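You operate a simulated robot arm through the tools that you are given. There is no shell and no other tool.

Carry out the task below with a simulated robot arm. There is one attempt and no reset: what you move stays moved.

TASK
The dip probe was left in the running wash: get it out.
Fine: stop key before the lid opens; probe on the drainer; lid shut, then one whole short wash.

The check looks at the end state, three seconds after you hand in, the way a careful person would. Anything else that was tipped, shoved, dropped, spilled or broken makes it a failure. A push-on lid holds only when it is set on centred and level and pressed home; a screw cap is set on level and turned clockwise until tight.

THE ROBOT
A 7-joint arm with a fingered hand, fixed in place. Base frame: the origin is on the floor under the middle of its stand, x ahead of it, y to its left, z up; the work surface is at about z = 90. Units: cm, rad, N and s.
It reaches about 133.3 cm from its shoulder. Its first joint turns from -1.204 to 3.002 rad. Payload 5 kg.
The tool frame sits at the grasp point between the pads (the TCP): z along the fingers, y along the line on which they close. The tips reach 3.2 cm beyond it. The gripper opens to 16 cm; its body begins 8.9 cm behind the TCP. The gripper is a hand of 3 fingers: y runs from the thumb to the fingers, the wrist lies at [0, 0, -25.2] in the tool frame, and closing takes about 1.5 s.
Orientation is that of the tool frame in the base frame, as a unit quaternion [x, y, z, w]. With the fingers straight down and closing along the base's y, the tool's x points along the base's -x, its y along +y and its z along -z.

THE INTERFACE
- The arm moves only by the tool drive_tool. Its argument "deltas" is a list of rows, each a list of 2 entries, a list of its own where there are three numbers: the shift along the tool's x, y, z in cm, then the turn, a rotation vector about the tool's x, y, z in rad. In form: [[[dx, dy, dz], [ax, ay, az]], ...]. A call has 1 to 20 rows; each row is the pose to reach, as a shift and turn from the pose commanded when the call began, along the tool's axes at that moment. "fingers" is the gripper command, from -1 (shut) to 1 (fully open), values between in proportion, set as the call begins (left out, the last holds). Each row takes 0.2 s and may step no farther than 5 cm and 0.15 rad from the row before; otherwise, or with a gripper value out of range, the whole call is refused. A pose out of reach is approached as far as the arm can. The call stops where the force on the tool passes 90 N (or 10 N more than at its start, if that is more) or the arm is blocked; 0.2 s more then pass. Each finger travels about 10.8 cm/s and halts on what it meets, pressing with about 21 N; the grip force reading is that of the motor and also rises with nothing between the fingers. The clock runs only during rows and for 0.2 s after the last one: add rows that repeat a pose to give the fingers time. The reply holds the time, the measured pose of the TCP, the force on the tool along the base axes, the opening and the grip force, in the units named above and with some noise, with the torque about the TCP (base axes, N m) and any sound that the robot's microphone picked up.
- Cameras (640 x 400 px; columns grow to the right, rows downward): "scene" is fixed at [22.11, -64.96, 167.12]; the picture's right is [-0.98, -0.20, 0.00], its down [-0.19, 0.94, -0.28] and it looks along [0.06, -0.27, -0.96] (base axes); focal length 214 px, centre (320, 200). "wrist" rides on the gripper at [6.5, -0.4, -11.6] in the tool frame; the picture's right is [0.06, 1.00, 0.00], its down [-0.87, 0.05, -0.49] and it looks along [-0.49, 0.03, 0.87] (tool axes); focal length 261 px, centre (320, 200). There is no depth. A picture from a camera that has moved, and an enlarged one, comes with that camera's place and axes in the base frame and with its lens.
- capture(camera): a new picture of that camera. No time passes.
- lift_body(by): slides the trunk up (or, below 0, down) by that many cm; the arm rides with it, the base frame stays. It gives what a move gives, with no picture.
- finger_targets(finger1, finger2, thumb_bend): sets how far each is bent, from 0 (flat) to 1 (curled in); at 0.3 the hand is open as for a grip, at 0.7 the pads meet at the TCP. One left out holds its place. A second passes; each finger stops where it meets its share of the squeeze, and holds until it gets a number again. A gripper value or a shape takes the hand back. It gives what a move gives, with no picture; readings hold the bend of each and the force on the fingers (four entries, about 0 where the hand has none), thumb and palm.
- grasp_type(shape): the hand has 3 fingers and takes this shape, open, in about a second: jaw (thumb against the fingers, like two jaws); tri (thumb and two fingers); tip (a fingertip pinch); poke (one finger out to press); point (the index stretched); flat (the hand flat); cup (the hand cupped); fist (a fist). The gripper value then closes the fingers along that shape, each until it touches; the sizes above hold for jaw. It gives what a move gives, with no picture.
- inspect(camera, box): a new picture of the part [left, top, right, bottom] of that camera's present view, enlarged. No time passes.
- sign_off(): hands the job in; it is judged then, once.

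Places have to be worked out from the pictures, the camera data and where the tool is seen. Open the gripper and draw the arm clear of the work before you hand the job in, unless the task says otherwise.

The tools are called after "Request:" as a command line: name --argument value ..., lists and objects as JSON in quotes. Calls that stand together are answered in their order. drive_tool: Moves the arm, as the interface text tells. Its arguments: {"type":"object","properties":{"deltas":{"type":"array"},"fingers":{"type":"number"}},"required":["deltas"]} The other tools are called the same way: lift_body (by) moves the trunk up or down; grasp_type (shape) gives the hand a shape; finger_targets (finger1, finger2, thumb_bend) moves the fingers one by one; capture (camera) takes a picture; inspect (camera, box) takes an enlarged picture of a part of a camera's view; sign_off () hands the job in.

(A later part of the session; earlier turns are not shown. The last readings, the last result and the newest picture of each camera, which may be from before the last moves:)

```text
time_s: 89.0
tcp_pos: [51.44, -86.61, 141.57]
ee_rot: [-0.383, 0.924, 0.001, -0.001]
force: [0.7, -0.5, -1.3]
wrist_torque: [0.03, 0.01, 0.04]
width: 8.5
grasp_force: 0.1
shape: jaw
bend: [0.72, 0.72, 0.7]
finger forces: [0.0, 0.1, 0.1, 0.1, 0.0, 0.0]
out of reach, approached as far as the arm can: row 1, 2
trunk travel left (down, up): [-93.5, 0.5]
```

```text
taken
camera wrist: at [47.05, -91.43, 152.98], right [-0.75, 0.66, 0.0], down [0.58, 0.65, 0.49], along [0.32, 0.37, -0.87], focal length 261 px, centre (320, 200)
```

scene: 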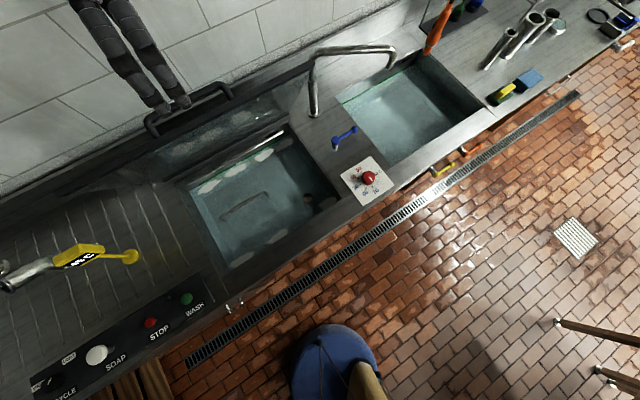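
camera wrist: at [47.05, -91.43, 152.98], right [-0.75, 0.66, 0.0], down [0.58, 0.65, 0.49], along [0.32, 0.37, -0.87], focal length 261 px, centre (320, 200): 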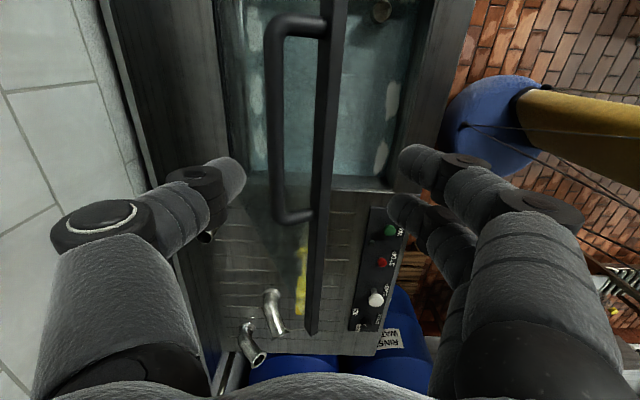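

Level pose reached now. I'll open to 11 cm so the thumb clears the back of the bar, then descend about 8 cm to hook it again.

Request:
drive_tool --deltas '[[[0, 0, 0], [0, 0, 0]], [[0, 0, 1], [0, 0, 0]], [[0, 0, 3], [0, 0, 0]], [[0, 0, 5], [0, 0, 0]], [[0, 0, 7], [0, 0, 0]], [[0, 0, 7.9], [0, 0, 0]], [[0, 0, 7.9], [0, 0, 0]]]' --fingers 0.375

Request:
capture --camera "wrist"

```text
time_s: 90.6
tcp_pos: [51.24, -86.26, 133.85]
ee_rot: [-0.382, 0.924, 0.0, -0.001]
force: [0.7, 0.9, 0.4]
wrist_torque: [-0.03, 0.01, 0.02]
width: 10.97
grasp_force: 0.0
shape: jaw
bend: [0.68, 0.68, 0.65]
finger forces: [0.0, 0.1, 0.0, 0.0, 0.1, 0.0]
trunk travel left (down, up): [-93.5, 0.5]
```

```text
taken
camera wrist: at [46.87, -91.24, 145.37], right [-0.75, 0.66, 0.0], down [0.58, 0.65, 0.49], along [0.32, 0.37, -0.87], focal length 261 px, centre (320, 200)
```

wrist: 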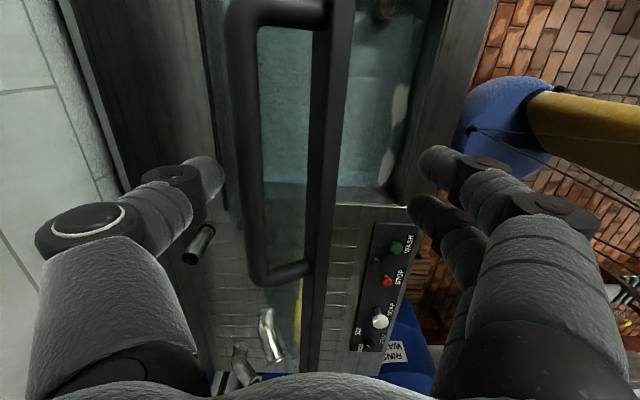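

The thumb is just behind the bar. I'll pull forward and down along the arc to about 45°, keeping the hand level.

Request:
drive_tool --deltas '[[[0, 1.5, 0.4], [0, 0, 0]], [[0, 2.94, 0.85], [0, 0, 0]], [[0, 4.6, 1.65], [0, 0, 0]], [[0, 6.3, 2.55], [0, 0, 0]], [[0, 7.9, 3.55], [0, 0, 0]], [[0, 9.5, 4.55], [0, 0, 0]], [[0, 11.0, 5.65], [0, 0, 0]], [[0, 12.5, 6.85], [0, 0, 0]], [[0, 12.5, 6.85], [0, 0, 0]]]'

Request:
capture --camera "wrist"

Request:
capture --camera "scene"

```text
time_s: 92.6
tcp_pos: [42.32, -77.48, 126.92]
ee_rot: [-0.382, 0.924, 0.0, -0.001]
force: [0.2, -0.3, -0.2]
wrist_torque: [-0.02, 0.02, -0.03]
width: 11.0
grasp_force: 0.0
shape: jaw
bend: [0.68, 0.68, 0.64]
finger forces: [0.0, 0.0, 0.1, 0.0, 0.6, 0.1]
trunk travel left (down, up): [-93.5, 0.5]
```

```text
taken
camera wrist: at [37.99, -82.35, 138.33], right [-0.75, 0.66, 0.0], down [0.58, 0.65, 0.49], along [0.32, 0.37, -0.87], focal length 261 px, centre (320, 200)
```

wrist: 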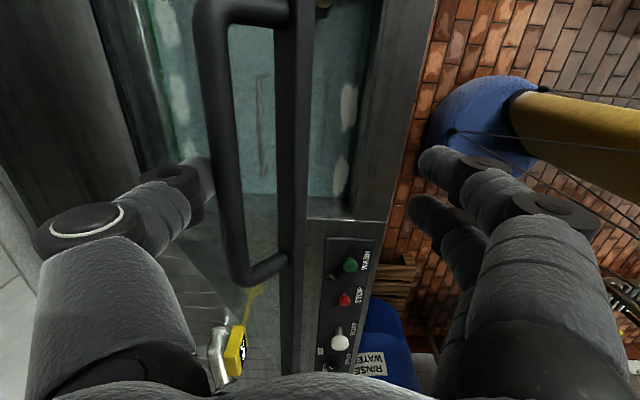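

```text
taken
```

scene: 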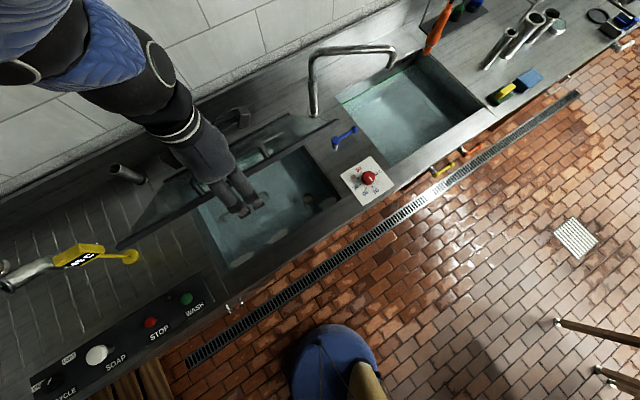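

The lid is at about 45° and moving easily. I'll continue the same pull down to about 20°.

Request:
drive_tool --deltas '[[[0, 1.4, 1.2], [0, 0, 0]], [[0, 2.8, 2.5], [0, 0, 0]], [[0, 4.1, 3.8], [0, 0, 0]], [[0, 5.4, 5.2], [0, 0, 0]], [[0, 6.6, 6.7], [0, 0, 0]], [[0, 7.7, 8.2], [0, 0, 0]], [[0, 8.8, 9.8], [0, 0, 0]], [[0, 9.8, 11.4], [0, 0, 0]], [[0, 10.7, 13.1], [0, 0, 0]], [[0, 11.5, 14.8], [0, 0, 0]], [[0, 11.5, 14.8], [0, 0, 0]]]'

Request:
capture --camera "wrist"

Request:
capture --camera "scene"

```text
time_s: 95.0
tcp_pos: [34.12, -69.49, 112.03]
ee_rot: [-0.382, 0.924, 0.001, 0.0]
force: [0.0, -1.3, -0.4]
wrist_torque: [0.04, 0.04, 0.01]
width: 11.01
grasp_force: 0.0
shape: jaw
bend: [0.68, 0.68, 0.64]
finger forces: [0.0, 0.0, 0.0, 0.0, 1.4, 0.0]
trunk travel left (down, up): [-93.5, 0.5]
```

```text
taken
camera wrist: at [29.84, -74.25, 123.54], right [-0.75, 0.66, 0.0], down [0.58, 0.65, 0.49], along [0.32, 0.37, -0.87], focal length 261 px, centre (320, 200)
```

wrist: 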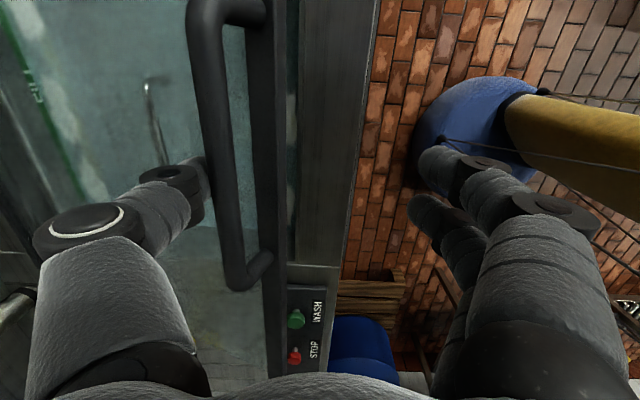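

```text
taken
```

scene: 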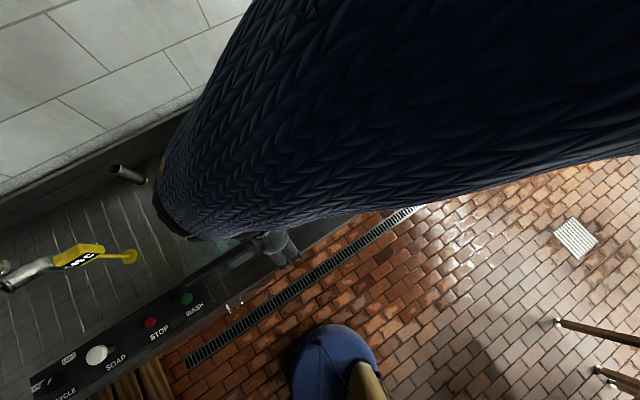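

The lid is at about 20° and the arm is back in its earlier posture. I'll lift off, centre over the bar, and re-grip it from above for a controlled final closing.

Request:
drive_tool --deltas '[[[0, -0.4, -2.2], [0, 0, 0]], [[0, -0.5, -4.6], [0, 0, 0]], [[0, -2.5, -4.6], [0, 0, 0]], [[0, -4.5, -4.6], [0, 0, 0]], [[0, -4.5, -4.6], [0, 0, 0]]]'

Request:
capture --camera "wrist"

```text
time_s: 96.2
tcp_pos: [37.33, -72.51, 116.87]
ee_rot: [-0.382, 0.924, 0.0, -0.001]
force: [0.7, 0.2, 0.1]
wrist_torque: [-0.01, -0.04, -0.02]
width: 10.98
grasp_force: 0.1
shape: jaw
bend: [0.68, 0.68, 0.64]
finger forces: [0.0, 0.0, 0.1, 0.0, 0.0, 0.1]
trunk travel left (down, up): [-93.5, 0.5]
```

```text
taken
camera wrist: at [32.97, -77.26, 128.37], right [-0.75, 0.66, 0.0], down [0.58, 0.65, 0.49], along [0.32, 0.37, -0.87], focal length 261 px, centre (320, 200)
```

wrist: 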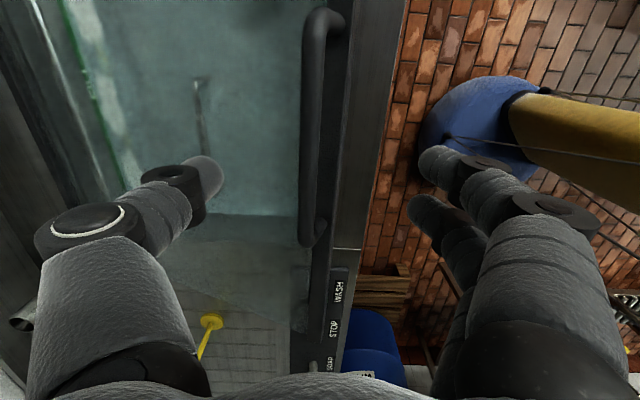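

The bar is centred below at z ≈ 110. I'll lower onto it and close.

Request:
drive_tool --deltas '[[[0, 0, 2.5], [0, 0, 0]], [[0, 0, 4.5], [0, 0, 0]], [[0, 0, 5.3], [0, 0, 0]], [[0, 0, 5.3], [0, 0, 0]]]'

Request:
drive_tool --deltas '[[[0, 0, 0], [0, 0, 0]], [[0, 0, 0], [0, 0, 0]], [[0, 0, 0], [0, 0, 0]], [[0, 0, 0], [0, 0, 0]], [[0, 0, 0], [0, 0, 0]], [[0, 0, 0], [0, 0, 0]]]' --fingers -1

Request:
capture --camera "wrist"

```text
time_s: 97.2
tcp_pos: [37.37, -72.59, 111.59]
ee_rot: [-0.382, 0.924, 0.001, -0.001]
force: [0.0, -0.3, 0.6]
wrist_torque: [-0.01, 0.0, -0.01]
width: 10.98
grasp_force: 0.0
shape: jaw
bend: [0.68, 0.68, 0.64]
finger forces: [0.0, 0.0, 0.1, 0.1, 0.0, 0.0]
trunk travel left (down, up): [-93.5, 0.5]
```

```text
time_s: 98.6
tcp_pos: [37.39, -72.81, 111.45]
ee_rot: [-0.382, 0.924, 0.0, 0.0]
force: [4.9, -4.6, -4.0]
wrist_torque: [-0.02, -0.07, 0.01]
width: 0.0
grasp_force: 21.2
shape: jaw
bend: [0.66, 0.66, 0.72]
finger forces: [6.3, 6.1, 0.0, 0.1, 18.6, 0.0]
trunk travel left (down, up): [-93.5, 0.5]
```

```text
taken
camera wrist: at [33.13, -77.58, 122.97], right [-0.75, 0.66, 0.0], down [0.58, 0.65, 0.49], along [0.32, 0.37, -0.87], focal length 261 px, centre (320, 200)
```

wrist: 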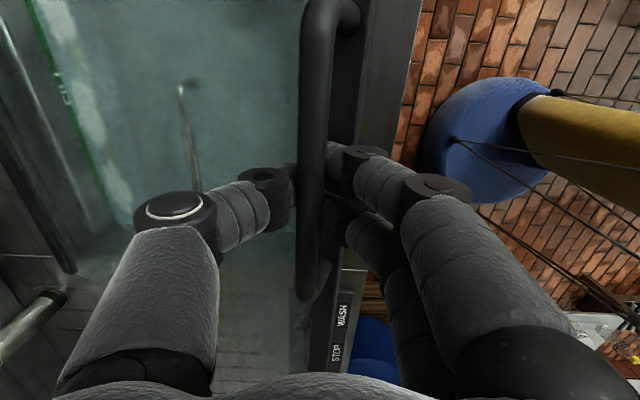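

I have a firm grip. Lowering the lid along its arc to almost shut.

Request:
drive_tool --deltas '[[[0, 0.77, 1.72], [0, 0, 0]], [[0, 1.46, 3.49], [0, 0, 0]], [[0, 2.08, 5.27], [0, 0, 0]], [[0, 2.62, 7.09], [0, 0, 0]], [[0, 3.08, 8.93], [0, 0, 0]], [[0, 3.46, 10.78], [0, 0, 0]], [[0, 3.7, 12.4], [0, 0, 0]], [[0, 3.7, 12.4], [0, 0, 0]]]'

Request:
capture --camera "wrist"

```text
time_s: 100.4
tcp_pos: [34.78, -70.03, 99.12]
ee_rot: [-0.381, 0.924, 0.0, -0.001]
force: [-0.3, -0.2, 0.4]
wrist_torque: [0.02, 0.02, -0.01]
width: 0.0
grasp_force: 20.7
shape: jaw
bend: [0.66, 0.66, 0.71]
finger forces: [0.0, 0.1, 0.1, 0.1, 0.0, 0.0]
trunk travel left (down, up): [-93.5, 0.5]
```

```text
taken
camera wrist: at [30.41, -74.76, 110.55], right [-0.75, 0.66, 0.0], down [0.58, 0.65, 0.49], along [0.32, 0.37, -0.87], focal length 261 px, centre (320, 200)
```

wrist: 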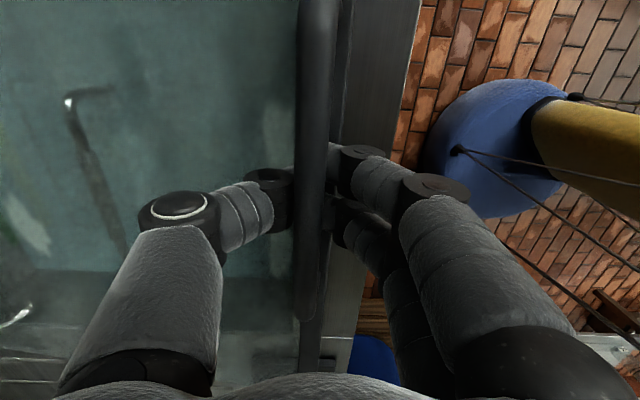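

The fingers closed underneath the bar rather than pinching it, and the lid is down to about 6°. I'll open, rise clear, then press the bar down from above with closed fingertips.

Request:
drive_tool --deltas '[[[0, 0, 0], [0, 0, 0]], [[0, 0, 0], [0, 0, 0]], [[0, 0, 0], [0, 0, 0]], [[0, 0, 0], [0, 0, 0]], [[0, 0, -2], [0, 0, 0]], [[0, 0, -4.5], [0, 0, 0]], [[0, 0, -7], [0, 0, 0]], [[0, 0, -8], [0, 0, 0]], [[0, 0, -8], [0, 0, 0]]]' --fingers 0.1

Request:
capture --camera "wrist"

```text
time_s: 102.4
tcp_pos: [34.82, -70.08, 107.08]
ee_rot: [-0.382, 0.924, 0.0, 0.0]
force: [0.6, 0.3, 0.4]
wrist_torque: [0.0, 0.0, 0.01]
width: 8.79
grasp_force: 0.1
shape: jaw
bend: [0.72, 0.72, 0.7]
finger forces: [0.1, 0.0, 0.0, 0.0, 0.0, 0.0]
trunk travel left (down, up): [-93.5, 0.5]
```

```text
taken
camera wrist: at [30.5, -74.89, 118.49], right [-0.75, 0.66, 0.0], down [0.58, 0.65, 0.49], along [0.32, 0.37, -0.87], focal length 261 px, centre (320, 200)
```

wrist: 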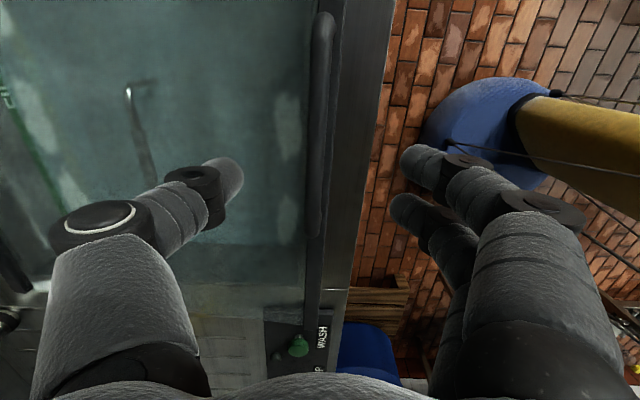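

The lid holds at about 5.5° with the bar at z ≈ 99.4. I'll close the fingers and press straight down on the bar's centre.

Request:
drive_tool --deltas '[[[0, 0, 0], [0, 0, 0]], [[0, 0, 0], [0, 0, 0]], [[0, 0, 0], [0, 0, 0]], [[0, 0, 0], [0, 0, 0]], [[0, 0, 0], [0, 0, 0]], [[0, 0, 1.5], [0, 0, 0]], [[0, 0.05, 3.0], [0, 0, 0]], [[0, 0.15, 4.2], [0, 0, 0]], [[0, 0.25, 5.4], [0, 0, 0]], [[0, 0.3, 6.4], [0, 0, 0]], [[0, 0.3, 6.4], [0, 0, 0]]]' --fingers -1

Request:
capture --camera "wrist"

```text
time_s: 104.8
tcp_pos: [34.52, -69.6, 100.7]
ee_rot: [-0.382, 0.924, 0.001, -0.001]
force: [-0.1, -0.4, -0.6]
wrist_torque: [0.01, 0.06, 0.02]
width: 0.0
grasp_force: 20.8
shape: jaw
bend: [0.65, 0.65, 0.67]
finger forces: [0.0, 0.0, 0.1, 0.0, 0.0, 0.0]
trunk travel left (down, up): [-93.5, 0.5]
```

```text
taken
camera wrist: at [30.23, -74.53, 112.16], right [-0.75, 0.66, 0.0], down [0.58, 0.65, 0.49], along [0.32, 0.37, -0.87], focal length 261 px, centre (320, 200)
```

wrist: 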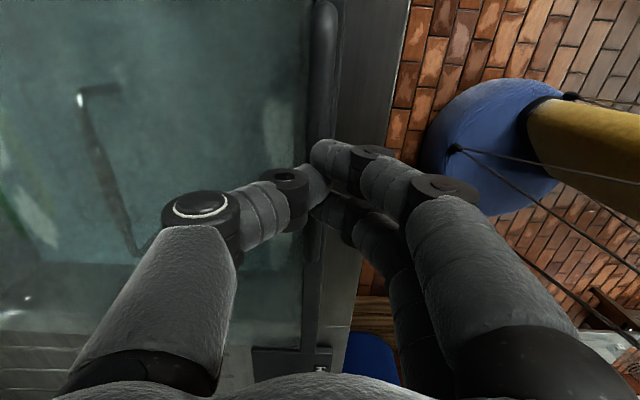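

The lid looks nearly shut, with the bar at z ≈ 95.8. I'll press down in small steps until I feel firm resistance.

Request:
drive_tool --deltas '[[[0, 0, 0.4], [0, 0, 0]], [[0, 0, 0.8], [0, 0, 0]], [[0, 0, 0.8], [0, 0, 0]]]'

Request:
inspect --camera "wrist" --box '[220, 0, 420, 260]'

```text
time_s: 105.6
tcp_pos: [34.48, -69.69, 99.86]
ee_rot: [-0.382, 0.924, 0.0, -0.001]
force: [0.7, -0.3, 0.8]
wrist_torque: [0.01, -0.03, 0.0]
width: 0.02
grasp_force: 20.4
shape: jaw
bend: [0.65, 0.65, 0.67]
finger forces: [0.0, 0.0, 0.1, 0.1, 0.0, 0.0]
trunk travel left (down, up): [-93.5, 0.5]
```

```text
1.54 times, centred on (320, 130) of wrist
camera zoom: at [30.26, -74.54, 111.32], right [-0.75, 0.66, 0.0], down [0.58, 0.65, 0.49], along [0.32, 0.37, -0.87], focal length 401 px, centre (320, 308)
```

zoom: 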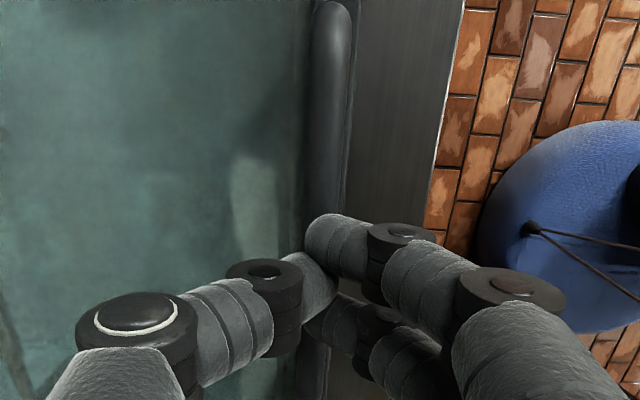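

Request:
drive_tool --deltas '[[[0, 0, 0.4], [0, 0, 0]], [[0, 0, 0.8], [0, 0, 0]], [[0, 0, 0.8], [0, 0, 0]]]'

```text
time_s: 106.4
tcp_pos: [34.55, -69.63, 99.17]
ee_rot: [-0.382, 0.924, -0.001, -0.001]
force: [-4.6, 2.1, 17.4]
wrist_torque: [0.17, 0.04, 0.06]
width: 0.02
grasp_force: 21.2
shape: jaw
bend: [0.66, 0.67, 0.67]
finger forces: [0.0, 20.9, 0.0, 0.0, 0.1, 0.0]
trunk travel left (down, up): [-93.5, 0.5]
```

Contact at 17 N with the bar at its closed height. One slightly firmer press to make sure it's home.

Request:
drive_tool --deltas '[[[0, 0, 0.2], [0, 0, 0]], [[0, 0, 0.35], [0, 0, 0]], [[0, 0, 0.35], [0, 0, 0]]]'

```text
time_s: 107.2
tcp_pos: [34.53, -69.6, 99.11]
ee_rot: [-0.382, 0.924, -0.001, 0.0]
force: [-7.3, -5.0, 57.3]
wrist_torque: [-0.08, -0.13, 0.02]
width: 0.04
grasp_force: 20.9
shape: jaw
bend: [0.68, 0.69, 0.68]
finger forces: [25.7, 30.5, 0.0, 0.1, 41.5, 0.1]
trunk travel left (down, up): [-93.5, 0.5]
```

It's rigid, 57 N with no travel, so the lid is fully shut. I'll lift off and check it from above.

Request:
drive_tool --deltas '[[[0, 0, -1.5], [0, 0, 0]], [[0, 0, -4.5], [0, 0, 0]], [[0, 0, -8.5], [0, 0, 0]], [[0, 0, -12.5], [0, 0, 0]], [[0, 0, -16.5], [0, 0, 0]], [[0, 0, -20], [0, 0, 0]], [[0, 0, -20], [0, 0, 0]]]'

Request:
capture --camera "wrist"

Request:
capture --camera "scene"

```text
time_s: 108.8
tcp_pos: [34.31, -69.72, 118.86]
ee_rot: [-0.382, 0.924, 0.0, -0.001]
force: [-0.1, -0.5, 0.4]
wrist_torque: [-0.01, 0.04, -0.01]
width: 0.01
grasp_force: 20.6
shape: jaw
bend: [0.66, 0.66, 0.68]
finger forces: [0.0, 0.1, 0.0, 0.0, 0.0, 0.0]
trunk travel left (down, up): [-93.5, 0.5]
```

```text
taken
camera wrist: at [30.08, -74.58, 130.22], right [-0.75, 0.66, 0.0], down [0.58, 0.65, 0.49], along [0.32, 0.37, -0.87], focal length 261 px, centre (320, 200)
```

wrist: 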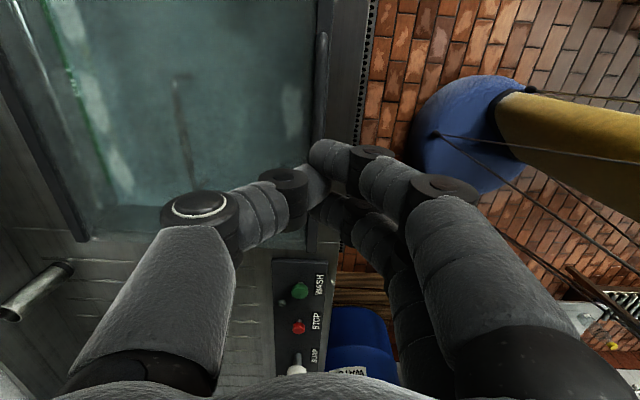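

```text
taken
```

scene: 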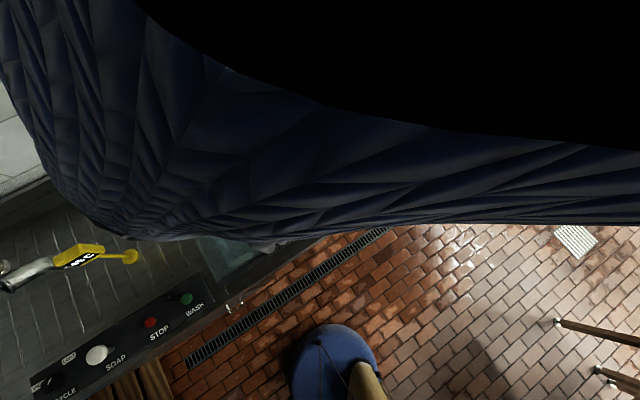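

The lid is shut and the arm is back in its first posture. Next I'll travel along the panel towards the dial, turning to yaw 0 on the way.

Request:
drive_tool --deltas '[[[-4.4, -0.2, 0], [0, 0, 0.07]], [[-8.8, -0.4, 0], [0, 0, 0.14]], [[-13.2, -0.6, 0], [0, 0, 0.21]], [[-17.6, -0.8, 0], [0, 0, 0.28]], [[-22, -1, 0], [0, 0, 0.35]], [[-26.4, -1.2, 0], [0, 0, 0.42]], [[-30.8, -1.4, 0], [0, 0, 0.49]], [[-35.2, -1.6, 0], [0, 0, 0.56]], [[-39.6, -1.8, 0], [0, 0, 0.64]], [[-44, -2, 0], [0, 0, 0.71]], [[-48.4, -2.1, 0], [0, 0, 0.785]], [[-48.4, -2.1, 0], [0, 0, 0.785]]]' --fingers -0.1

Request:
capture --camera "wrist"

Request:
capture --camera "scene"

```text
time_s: 111.4
tcp_pos: [70.15, -37.18, 118.67]
ee_rot: [0.001, 1.0, 0.0, -0.001]
force: [-0.3, -0.8, -0.1]
wrist_torque: [0.02, 0.0, 0.01]
width: 7.19
grasp_force: 0.0
shape: jaw
bend: [0.73, 0.73, 0.7]
finger forces: [0.1, 0.0, 0.0, 0.0, 0.0, 0.1]
trunk travel left (down, up): [-93.5, 0.5]
```

```text
taken
camera wrist: at [63.73, -37.55, 130.09], right [-0.06, 1.0, 0.0], down [0.87, 0.05, 0.49], along [0.49, 0.03, -0.87], focal length 261 px, centre (320, 200)
```

wrist: 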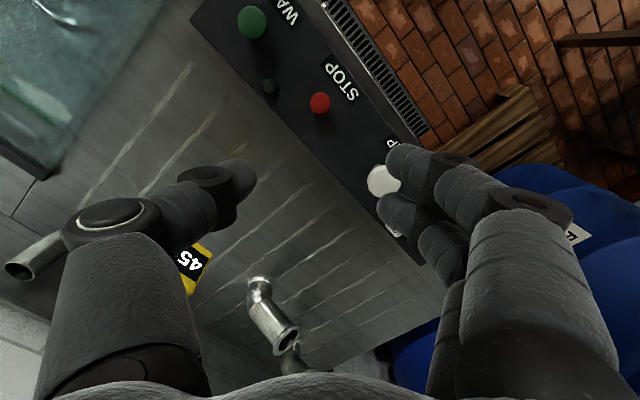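

```text
taken
```

scene: 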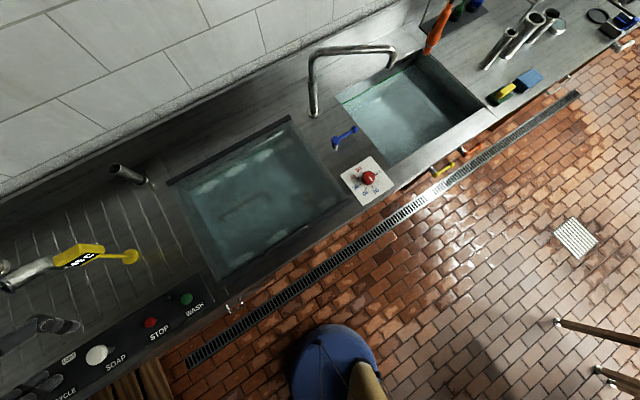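

The lid looks exactly as it did at the start. Continuing to above the dial at (90.6,-17.1).

Request:
drive_tool --deltas '[[[-3, 3, 0], [0, 0, 0]], [[-6, 6, 0], [0, 0, 0]], [[-9, 9, 0.5], [0, 0, 0]], [[-12, 12, 1], [0, 0, 0]], [[-15, 15, 1.5], [0, 0, 0]], [[-18, 18, 2], [0, 0, 0]], [[-20.4, 20.1, 3], [0, 0, 0]], [[-20.4, 20.1, 3], [0, 0, 0]]]'

Request:
capture --camera "wrist"

```text
time_s: 113.2
tcp_pos: [81.79, -25.36, 119.71]
ee_rot: [0.001, 1.0, 0.001, 0.0]
force: [-0.3, 0.0, -0.5]
wrist_torque: [-0.03, 0.03, 0.01]
width: 7.18
grasp_force: 0.1
shape: jaw
bend: [0.73, 0.73, 0.7]
finger forces: [0.1, 0.1, 0.0, 0.1, 0.0, 0.0]
out of reach, approached as far as the arm can: row 4, 5, 6, 7, 8
trunk travel left (down, up): [-93.5, 0.5]
```

```text
taken
camera wrist: at [75.25, -25.74, 131.18], right [-0.06, 1.0, 0.0], down [0.87, 0.05, 0.49], along [0.49, 0.03, -0.87], focal length 261 px, centre (320, 200)
```

wrist: 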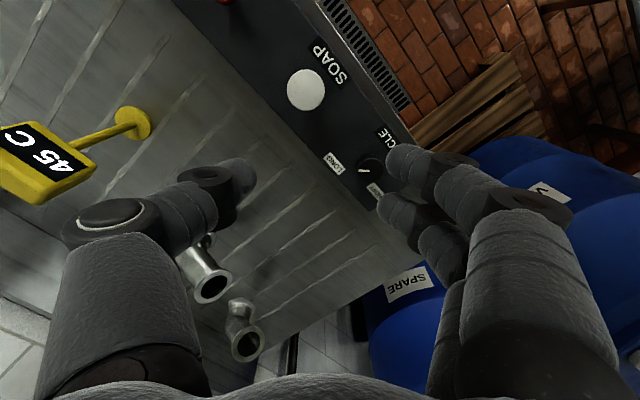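

The same limit is still there, slightly earlier than before, so a raised trunk makes it worse here and a lower trunk should help. I'll rise first and then lower the trunk, staying well above the panel.

Request:
drive_tool --deltas '[[[0, 0, -4], [0, 0, 0]], [[0, 0, -8], [0, 0, 0]], [[0, 0, -12], [0, 0, 0]], [[0, 0, -15], [0, 0, 0]], [[0, 0, -15], [0, 0, 0]]]'

Request:
lift_body --by -20

Request:
capture --camera "scene"

```text
time_s: 114.4
tcp_pos: [81.95, -25.24, 134.23]
ee_rot: [-0.001, 1.0, 0.0, -0.002]
force: [-0.5, -0.8, -0.1]
wrist_torque: [-0.02, 0.05, 0.04]
width: 7.2
grasp_force: 0.0
shape: jaw
bend: [0.73, 0.73, 0.7]
finger forces: [0.0, 0.0, 0.0, 0.0, 0.0, 0.1]
trunk travel left (down, up): [-93.5, 0.5]
```

```text
time_s: 116.6
tcp_pos: [82.03, -25.42, 114.16]
ee_rot: [0.001, 1.0, 0.0, -0.001]
force: [-0.2, 0.5, -1.1]
wrist_torque: [0.0, 0.01, 0.01]
width: 7.21
grasp_force: 0.1
shape: jaw
bend: [0.73, 0.73, 0.7]
finger forces: [0.1, 0.0, 0.1, 0.1, 0.0, 0.1]
trunk travel left (down, up): [-73.5, 20.5]
```

```text
taken
```

scene: 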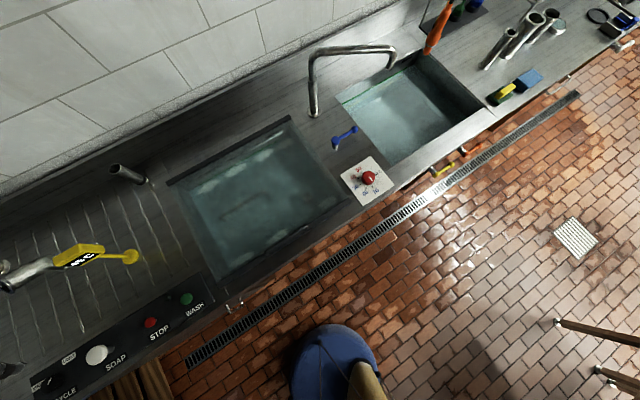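

The trunk is now 9 cm below its original height. I'll try moving outwards to the dial again.

Request:
drive_tool --deltas '[[[-2.2, 2.1, 0], [0, 0, 0]], [[-4.4, 4.2, 0], [0, 0, 0]], [[-6.6, 6.3, 0], [0, 0, 0]], [[-8.6, 8.3, 0], [0, 0, 0]], [[-8.6, 8.3, 0], [0, 0, 0]]]'

Request:
capture --camera "wrist"

```text
time_s: 117.8
tcp_pos: [84.6, -22.8, 114.22]
ee_rot: [0.001, 1.0, 0.003, 0.001]
force: [0.7, 0.9, 0.0]
wrist_torque: [0.02, -0.02, 0.02]
width: 7.21
grasp_force: 0.0
shape: jaw
bend: [0.73, 0.73, 0.7]
finger forces: [0.0, 0.0, 0.0, 0.1, 0.1, 0.0]
out of reach, approached as far as the arm can: row 2, 3, 4, 5
trunk travel left (down, up): [-73.5, 20.5]
```

```text
taken
camera wrist: at [78.09, -23.27, 125.68], right [-0.06, 1.0, 0.0], down [0.87, 0.05, 0.49], along [0.49, 0.03, -0.87], focal length 261 px, centre (320, 200)
```

wrist: 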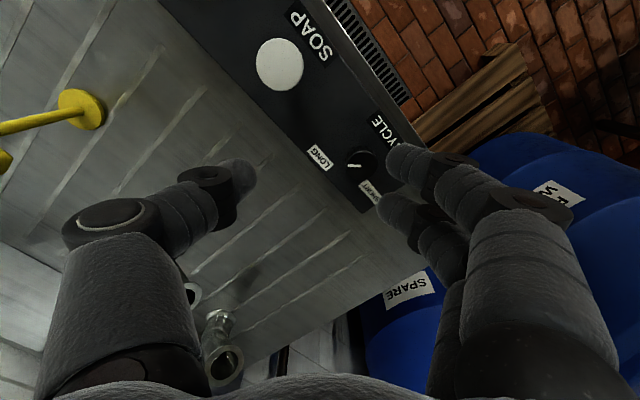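

The trunk barely matters here, so some other joint is at its limit along this approach. I'll try a different route: pull the hand in towards the robot, swing it to the left, then extend back out over the dial.

Request:
drive_tool --deltas '[[[3, 1, -3], [0, 0, 0]], [[7, 2, -6], [0, 0, 0]], [[11, 4, -9], [0, 0, 0]], [[15, 6, -12], [0, 0, 0]], [[19, 8, -14], [0, 0, 0]], [[22, 10, -15], [0, 0, 0]], [[22, 10, -15], [0, 0, 0]]]'

Request:
capture --camera "wrist"

```text
refused: row 2 steps farther than a row can; nothing moved
```

```text
taken
camera wrist: at [78.09, -23.27, 125.68], right [-0.06, 1.0, 0.0], down [0.87, 0.05, 0.49], along [0.49, 0.03, -0.87], focal length 261 px, centre (320, 200)
```

wrist: 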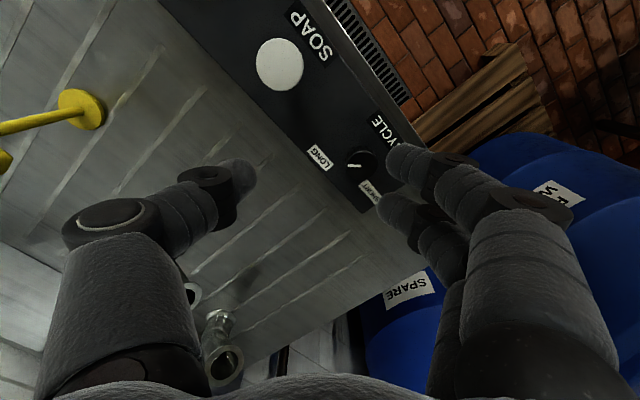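

One row stepped too far. I'm resending the move with smaller steps.

Request:
drive_tool --deltas '[[[3, 1, -2], [0, 0, 0]], [[6, 2, -4], [0, 0, 0]], [[9, 3, -6], [0, 0, 0]], [[12, 4.5, -8], [0, 0, 0]], [[15, 6, -10], [0, 0, 0]], [[18, 7.5, -12], [0, 0, 0]], [[20.5, 9, -13.5], [0, 0, 0]], [[22, 10, -15], [0, 0, 0]], [[22, 10, -15], [0, 0, 0]]]'

Request:
capture --camera "wrist"

Request:
capture --camera "scene"

```text
time_s: 119.8
tcp_pos: [62.54, -13.09, 129.57]
ee_rot: [0.002, 1.0, 0.001, -0.001]
force: [0.0, 0.5, 0.2]
wrist_torque: [0.02, 0.01, 0.01]
width: 7.19
grasp_force: 0.1
shape: jaw
bend: [0.73, 0.73, 0.7]
finger forces: [0.0, 0.0, 0.0, 0.0, 0.0, 0.1]
trunk travel left (down, up): [-73.5, 20.5]
```

```text
taken
camera wrist: at [56.08, -13.32, 141.04], right [-0.06, 1.0, 0.0], down [0.87, 0.05, 0.49], along [0.49, 0.03, -0.87], focal length 261 px, centre (320, 200)
```

wrist: 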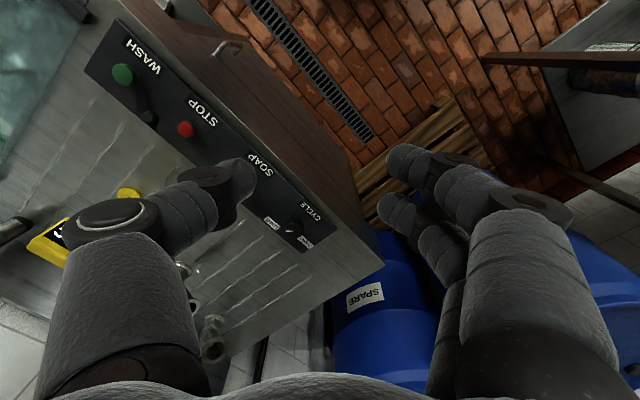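

```text
taken
```

scene: 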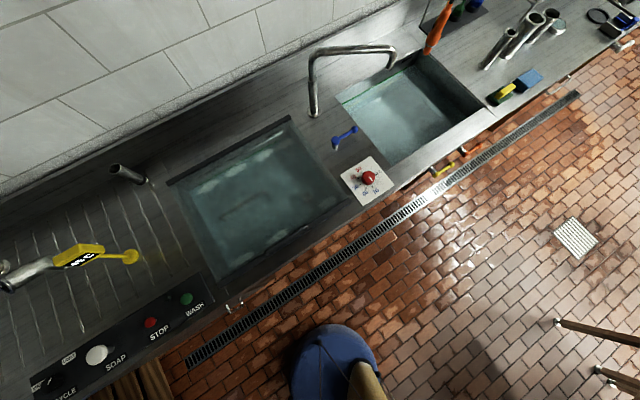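

The inner position at azimuth -12° is reachable. Now I'll extend outwards towards the dial from here.

Request:
drive_tool --deltas '[[[-4, -0.5, 0], [0, 0, 0]], [[-8, -1, 0], [0, 0, 0]], [[-12, -1.6, 0], [0, 0, 0]], [[-16, -2.2, 0], [0, 0, 0]], [[-20, -2.8, 0], [0, 0, 0]], [[-24, -3.4, 0], [0, 0, 0]], [[-28, -4, 0], [0, 0, 0]], [[-28, -4, 0], [0, 0, 0]]]'

Request:
capture --camera "wrist"

```text
time_s: 121.6
tcp_pos: [81.99, -23.78, 125.59]
ee_rot: [0.001, 1.0, 0.004, 0.004]
force: [-0.7, 0.3, -0.6]
wrist_torque: [-0.01, -0.01, 0.02]
width: 7.21
grasp_force: 0.0
shape: jaw
bend: [0.73, 0.73, 0.7]
finger forces: [0.0, 0.0, 0.0, 0.0, 0.1, 0.0]
out of reach, approached as far as the arm can: row 2, 3, 4, 5, 6, 7, 8
trunk travel left (down, up): [-73.5, 20.5]
```

```text
taken
camera wrist: at [75.43, -24.26, 136.95], right [-0.06, 1.0, 0.01], down [0.87, 0.05, 0.5], along [0.5, 0.04, -0.87], focal length 261 px, centre (320, 200)
```

wrist: 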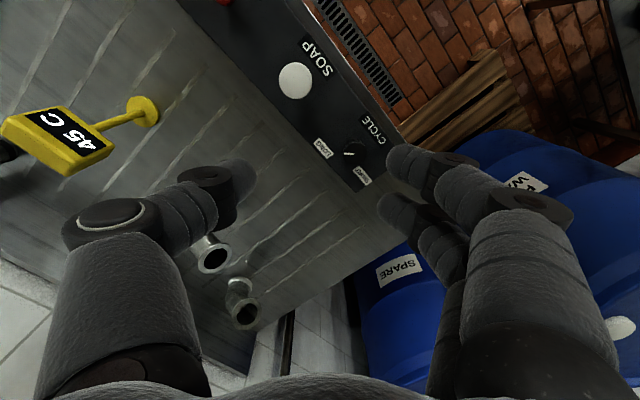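

The reach boundary is a fixed vertical plane for the wrist that passes about 8 cm short of the dial. If I tilt the hand about 26° towards the dial, the wrist stays inside that boundary while the fingers reach it. I'll yaw to -60° first at a safe height.

Request:
drive_tool --deltas '[[[1, -0.5, 0], [0, 0, 0.13]], [[2, -1, 0], [0, 0, 0.26]], [[3, -1.5, 0], [0, 0, 0.39]], [[4, -2, 0], [0, 0, 0.52]], [[4, -2, 0], [0, 0, 0.65]], [[4, -2, 0], [0, 0, 0.78]], [[4, -2, 0], [0, 0, 0.91]], [[4, -2, 0], [0, 0, 1.047]], [[4, -2, 0], [0, 0, 1.047]]]'

Request:
capture --camera "wrist"

```text
time_s: 123.6
tcp_pos: [78.04, -25.6, 125.33]
ee_rot: [0.5, 0.866, 0.0, -0.001]
force: [-0.3, -0.2, 0.2]
wrist_torque: [-0.02, 0.01, 0.02]
width: 7.19
grasp_force: 0.1
shape: jaw
bend: [0.73, 0.73, 0.7]
finger forces: [0.0, 0.1, 0.1, 0.1, 0.0, 0.0]
trunk travel left (down, up): [-73.5, 20.5]
```

```text
taken
camera wrist: at [74.39, -20.2, 136.82], right [0.83, 0.55, 0.0], down [0.48, -0.73, 0.49], along [0.27, -0.41, -0.87], focal length 261 px, centre (320, 200)
```

wrist: 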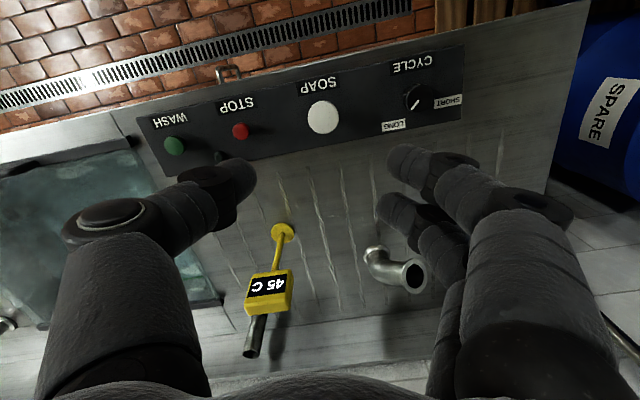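

Yaw -60° works, and this view shows the whole panel. I'll zoom on the dial to measure the pointer and label directions precisely.

Request:
inspect --camera "wrist" --box '[370, 50, 480, 140]'

```text
4.44 times, centred on (425, 95) of wrist
camera zoom: at [74.39, -20.2, 136.82], right [0.83, 0.55, 0.0], down [0.48, -0.73, 0.49], along [0.27, -0.41, -0.87], focal length 1158 px, centre (-147, 667)
```

zoom: 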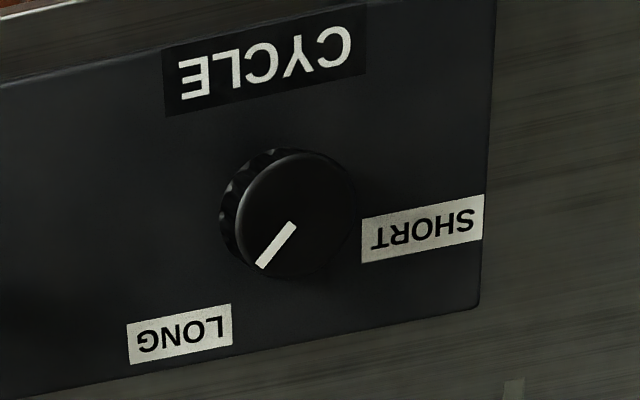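

The dial centre is at about (90.6,-16.9). The pointer is at azimuth -88° and the SHORT label lies at +26°, so the turn is about +114°. I'll tilt the hand 0.45 rad towards the dial and move to a hover above it.

Request:
drive_tool --deltas '[[[0.2, 2.3, 3.5], [-0.075, 0, 0]], [[0.4, 4.6, 7.0], [-0.15, 0, 0]], [[0.6, 6.9, 10.5], [-0.225, 0, 0]], [[0.8, 9.2, 14.0], [-0.3, 0, 0]], [[1.0, 11.5, 17.5], [-0.375, 0, 0]], [[1.2, 13.9, 21.0], [-0.45, 0, 0]], [[1.2, 13.9, 21.0], [-0.45, 0, 0]]]'

Request:
capture --camera "wrist"

```text
time_s: 125.2
tcp_pos: [89.02, -17.8, 104.34]
ee_rot: [0.488, 0.844, 0.193, 0.112]
force: [0.4, -0.2, 0.3]
wrist_torque: [-0.02, -0.06, 0.01]
width: 7.22
grasp_force: 0.0
shape: jaw
bend: [0.73, 0.73, 0.7]
finger forces: [0.1, 0.0, 0.0, 0.0, 0.0, 0.0]
trunk travel left (down, up): [-73.5, 20.5]
```

```text
taken
camera wrist: at [81.12, -14.83, 114.51], right [0.75, 0.5, 0.43], down [0.29, -0.84, 0.47], along [0.6, -0.22, -0.77], focal length 261 px, centre (320, 200)
```

wrist: 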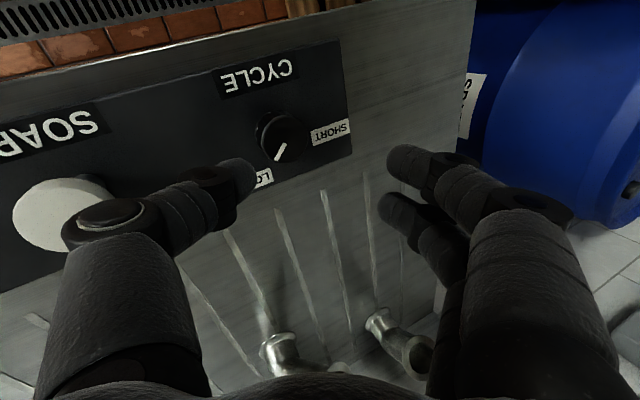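

The tilted pose reaches the dial. I'll reduce the tilt to 0.38 rad and turn slightly so the thumb knuckle stays clear of the tall SOAP button, narrow the opening, and descend part way.

Request:
drive_tool --deltas '[[[0, -0.3, 1.0], [0.02, 0.02, -0.043]], [[-0.07, -0.6, 2.1], [0.035, 0.042, -0.086]], [[-0.1, -0.95, 3.1], [0.055, 0.062, -0.13]], [[-0.15, -1.27, 4.16], [0.07, 0.083, -0.171]], [[-0.15, -1.27, 4.16], [0.07, 0.083, -0.171]]]' --fingers -0.275

Request:
capture --camera "wrist"

Request:
inspect --camera "wrist" --box '[160, 60, 420, 240]'

Request:
inspect --camera "scene" --box '[0, 300, 140, 400]'

```text
time_s: 126.4
tcp_pos: [89.86, -17.51, 100.18]
ee_rot: [0.41, 0.892, 0.174, 0.075]
force: [-0.7, 0.5, 0.1]
wrist_torque: [-0.01, 0.03, 0.01]
width: 5.85
grasp_force: 0.0
shape: jaw
bend: [0.73, 0.73, 0.7]
finger forces: [0.1, 0.0, 0.0, 0.0, 0.0, 0.0]
trunk travel left (down, up): [-73.5, 20.5]
```

```text
taken
camera wrist: at [82.21, -15.64, 110.65], right [0.66, 0.65, 0.37], down [0.47, -0.75, 0.47], along [0.58, -0.14, -0.8], focal length 261 px, centre (320, 200)
```

wrist: 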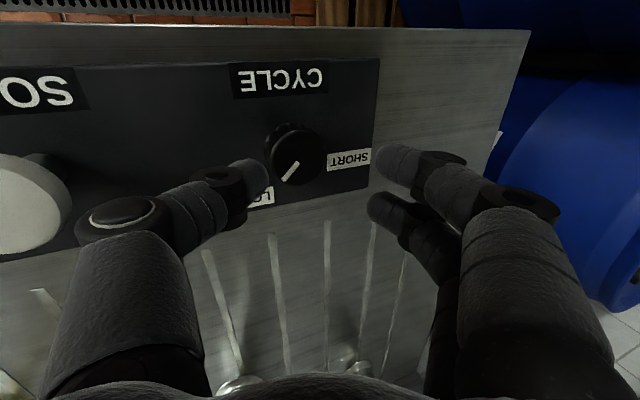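

```text
2.22 times, centred on (290, 150) of wrist
camera zoom: at [82.21, -15.64, 110.65], right [0.66, 0.65, 0.37], down [0.47, -0.75, 0.47], along [0.58, -0.14, -0.8], focal length 579 px, centre (387, 311)
```

zoom: 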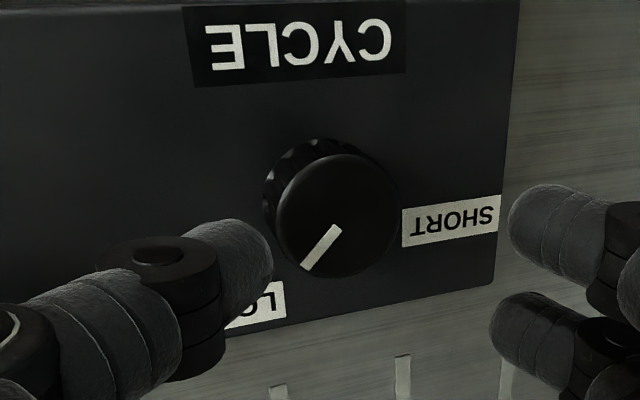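

```text
4.00 times, centred on (70, 350) of scene
camera zoom: at [22.11, -64.96, 167.12], right [-0.98, -0.2, 0.0], down [-0.19, 0.94, -0.28], along [0.06, -0.27, -0.96], focal length 858 px, centre (1320, -400)
```

zoom: 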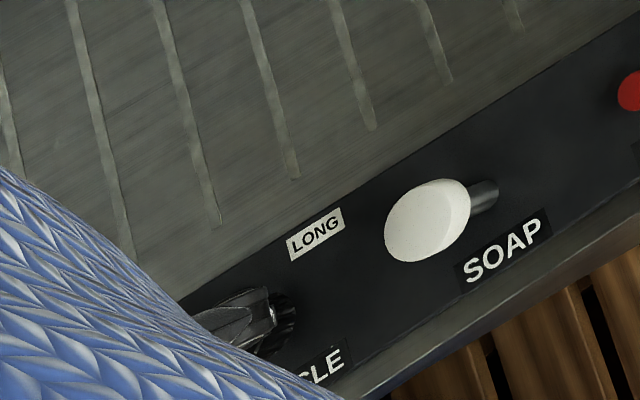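

The knob is about 4 cm across with its top near z = 94, lying between thumb and fingers. I'll descend along the vertical in small steps to gripping height, watching for contact.

Request:
drive_tool --deltas '[[[0, -0.6, 1.2], [0, 0, 0]], [[0, -1.1, 2.3], [0, 0, 0]], [[0, -1.5, 3.1], [0, 0, 0]], [[0, -1.65, 3.5], [0, 0, 0]], [[0, -1.65, 3.5], [0, 0, 0]]]'

Request:
inspect --camera "wrist" --box '[160, 60, 480, 300]'

```text
time_s: 127.6
tcp_pos: [89.02, -18.6, 96.99]
ee_rot: [0.409, 0.893, 0.173, 0.075]
force: [0.5, 1.2, 0.5]
wrist_torque: [-0.01, -0.01, 0.0]
width: 5.83
grasp_force: 0.1
shape: jaw
bend: [0.73, 0.73, 0.7]
finger forces: [0.0, 0.0, 0.0, 0.0, 0.1, 0.1]
out of reach, approached as far as the arm can: row 1, 2, 3, 4, 5
trunk travel left (down, up): [-73.5, 20.5]
```

```text
1.67 times, centred on (320, 180) of wrist
camera zoom: at [81.19, -16.73, 107.61], right [0.66, 0.65, 0.37], down [0.47, -0.75, 0.47], along [0.58, -0.14, -0.8], focal length 434 px, centre (320, 233)
```

zoom: 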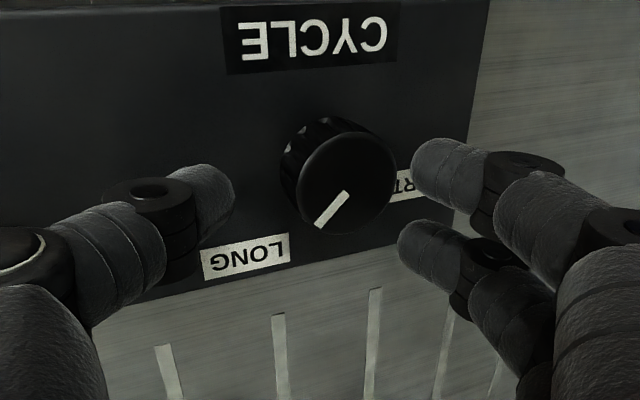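

The reach shrinks as the wrist gets low relative to the shoulder, so lowering the trunk by 20 cm should level them. I'll raise the hand 22 cm straight up first and then lower the trunk.

Request:
drive_tool --deltas '[[[0, 1.48, -3.72], [0, 0, 0]], [[0, 2.97, -7.43], [0, 0, 0]], [[0, 4.45, -11.15], [0, 0, 0]], [[0, 5.94, -14.86], [0, 0, 0]], [[0, 7.42, -18.6], [0, 0, 0]], [[0, 8.16, -20.4], [0, 0, 0]], [[0, 8.16, -20.4], [0, 0, 0]]]'

Request:
lift_body --by -20

Request:
capture --camera "wrist"

```text
time_s: 129.2
tcp_pos: [89.33, -18.59, 118.93]
ee_rot: [0.409, 0.893, 0.173, 0.074]
force: [0.1, 0.3, -0.3]
wrist_torque: [0.02, 0.01, -0.04]
width: 5.84
grasp_force: 0.1
shape: jaw
bend: [0.73, 0.73, 0.7]
finger forces: [0.1, 0.0, 0.0, 0.0, 0.0, 0.1]
trunk travel left (down, up): [-73.5, 20.5]
```

```text
time_s: 131.4
tcp_pos: [89.32, -18.61, 98.96]
ee_rot: [0.409, 0.893, 0.173, 0.075]
force: [0.4, 0.4, -0.5]
wrist_torque: [-0.01, 0.02, 0.03]
width: 5.81
grasp_force: 0.0
shape: jaw
bend: [0.73, 0.73, 0.7]
finger forces: [0.1, 0.1, 0.0, 0.1, 0.0, 0.1]
trunk travel left (down, up): [-53.5, 40.5]
```

```text
taken
camera wrist: at [81.44, -16.68, 109.54], right [0.66, 0.65, 0.37], down [0.47, -0.75, 0.47], along [0.58, -0.14, -0.8], focal length 261 px, centre (320, 200)
```

wrist: 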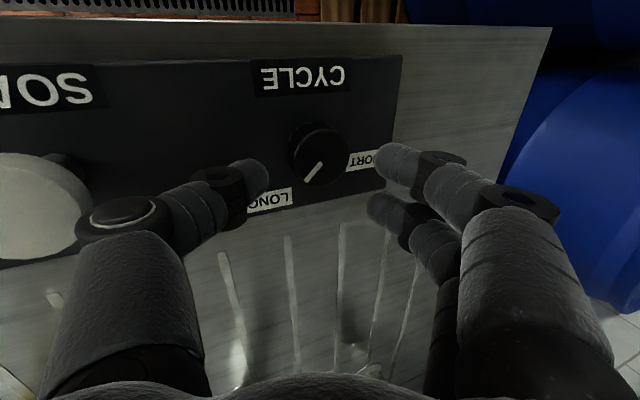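

The trunk is now 29 cm below its original height. I'll make a corrective move onto the dial, centring and descending.

Request:
drive_tool --deltas '[[[0.25, 0.4, 0.2], [0, 0, 0]], [[0.5, 0.78, 0.31], [0, 0, 0]], [[0.51, 0.4, 1.25], [0, 0, 0]], [[0.51, 0.0, 2.2], [0, 0, 0]], [[0.51, -0.2, 2.7], [0, 0, 0]], [[0.51, -0.2, 2.7], [0, 0, 0]]]'

Request:
inspect --camera "wrist" --box '[160, 60, 480, 300]'

```text
time_s: 132.8
tcp_pos: [89.49, -17.4, 96.42]
ee_rot: [0.409, 0.893, 0.173, 0.075]
force: [-0.1, 1.5, 0.4]
wrist_torque: [-0.04, 0.01, 0.0]
width: 5.82
grasp_force: 0.0
shape: jaw
bend: [0.73, 0.73, 0.7]
finger forces: [0.1, 0.0, 0.0, 0.0, 0.1, 0.0]
trunk travel left (down, up): [-53.5, 40.5]
```

```text
1.67 times, centred on (320, 180) of wrist
camera zoom: at [81.72, -15.67, 106.94], right [0.66, 0.65, 0.37], down [0.47, -0.75, 0.47], along [0.58, -0.14, -0.8], focal length 434 px, centre (320, 233)
```

zoom: 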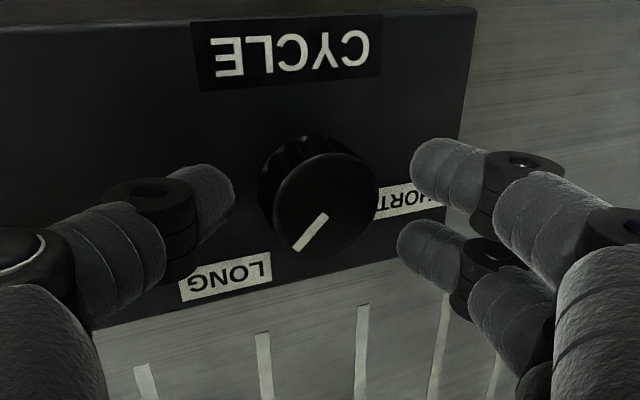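

The knob is centred between thumb and fingers. I'll lower another 0.5 cm and close on it.

Request:
drive_tool --deltas '[[[0, -0.1, 0.25], [0, 0, 0]], [[0, -0.19, 0.47], [0, 0, 0]], [[0, -0.19, 0.47], [0, 0, 0]]]'

Request:
drive_tool --deltas '[[[0, 0, 0], [0, 0, 0]], [[0, 0, 0], [0, 0, 0]], [[0, 0, 0], [0, 0, 0]], [[0, 0, 0], [0, 0, 0]], [[0, 0, 0], [0, 0, 0]]]' --fingers -1

Request:
inspect --camera "wrist" --box '[160, 60, 480, 300]'

```text
time_s: 133.6
tcp_pos: [89.33, -17.61, 96.03]
ee_rot: [0.409, 0.893, 0.172, 0.075]
force: [-1.3, 0.6, 2.7]
wrist_torque: [-0.03, 0.07, -0.03]
width: 5.8
grasp_force: 0.0
shape: jaw
bend: [0.73, 0.73, 0.7]
finger forces: [0.0, 0.0, 0.0, 0.0, 2.4, 0.0]
trunk travel left (down, up): [-53.5, 40.5]
```

```text
time_s: 134.8
tcp_pos: [89.48, -17.48, 96.0]
ee_rot: [0.41, 0.892, 0.174, 0.075]
force: [10.4, 6.7, 11.2]
wrist_torque: [0.38, -0.5, -0.01]
width: 3.21
grasp_force: 20.7
shape: jaw
bend: [0.72, 0.72, 0.71]
finger forces: [12.5, 15.8, 0.0, 0.0, 11.5, 0.0]
trunk travel left (down, up): [-53.5, 40.5]
```

```text
1.67 times, centred on (320, 180) of wrist
camera zoom: at [81.72, -15.67, 106.56], right [0.66, 0.65, 0.37], down [0.47, -0.75, 0.47], along [0.58, -0.14, -0.8], focal length 434 px, centre (320, 233)
```

zoom: 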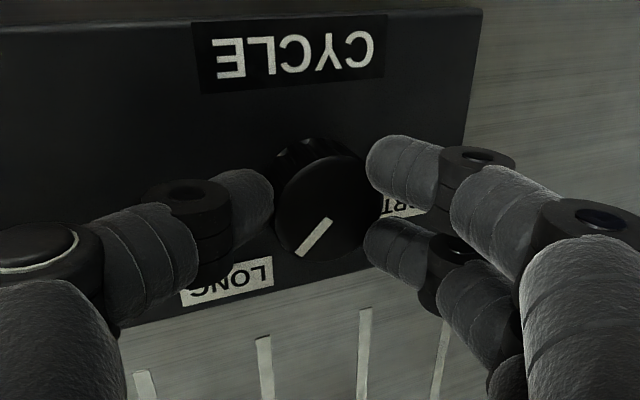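

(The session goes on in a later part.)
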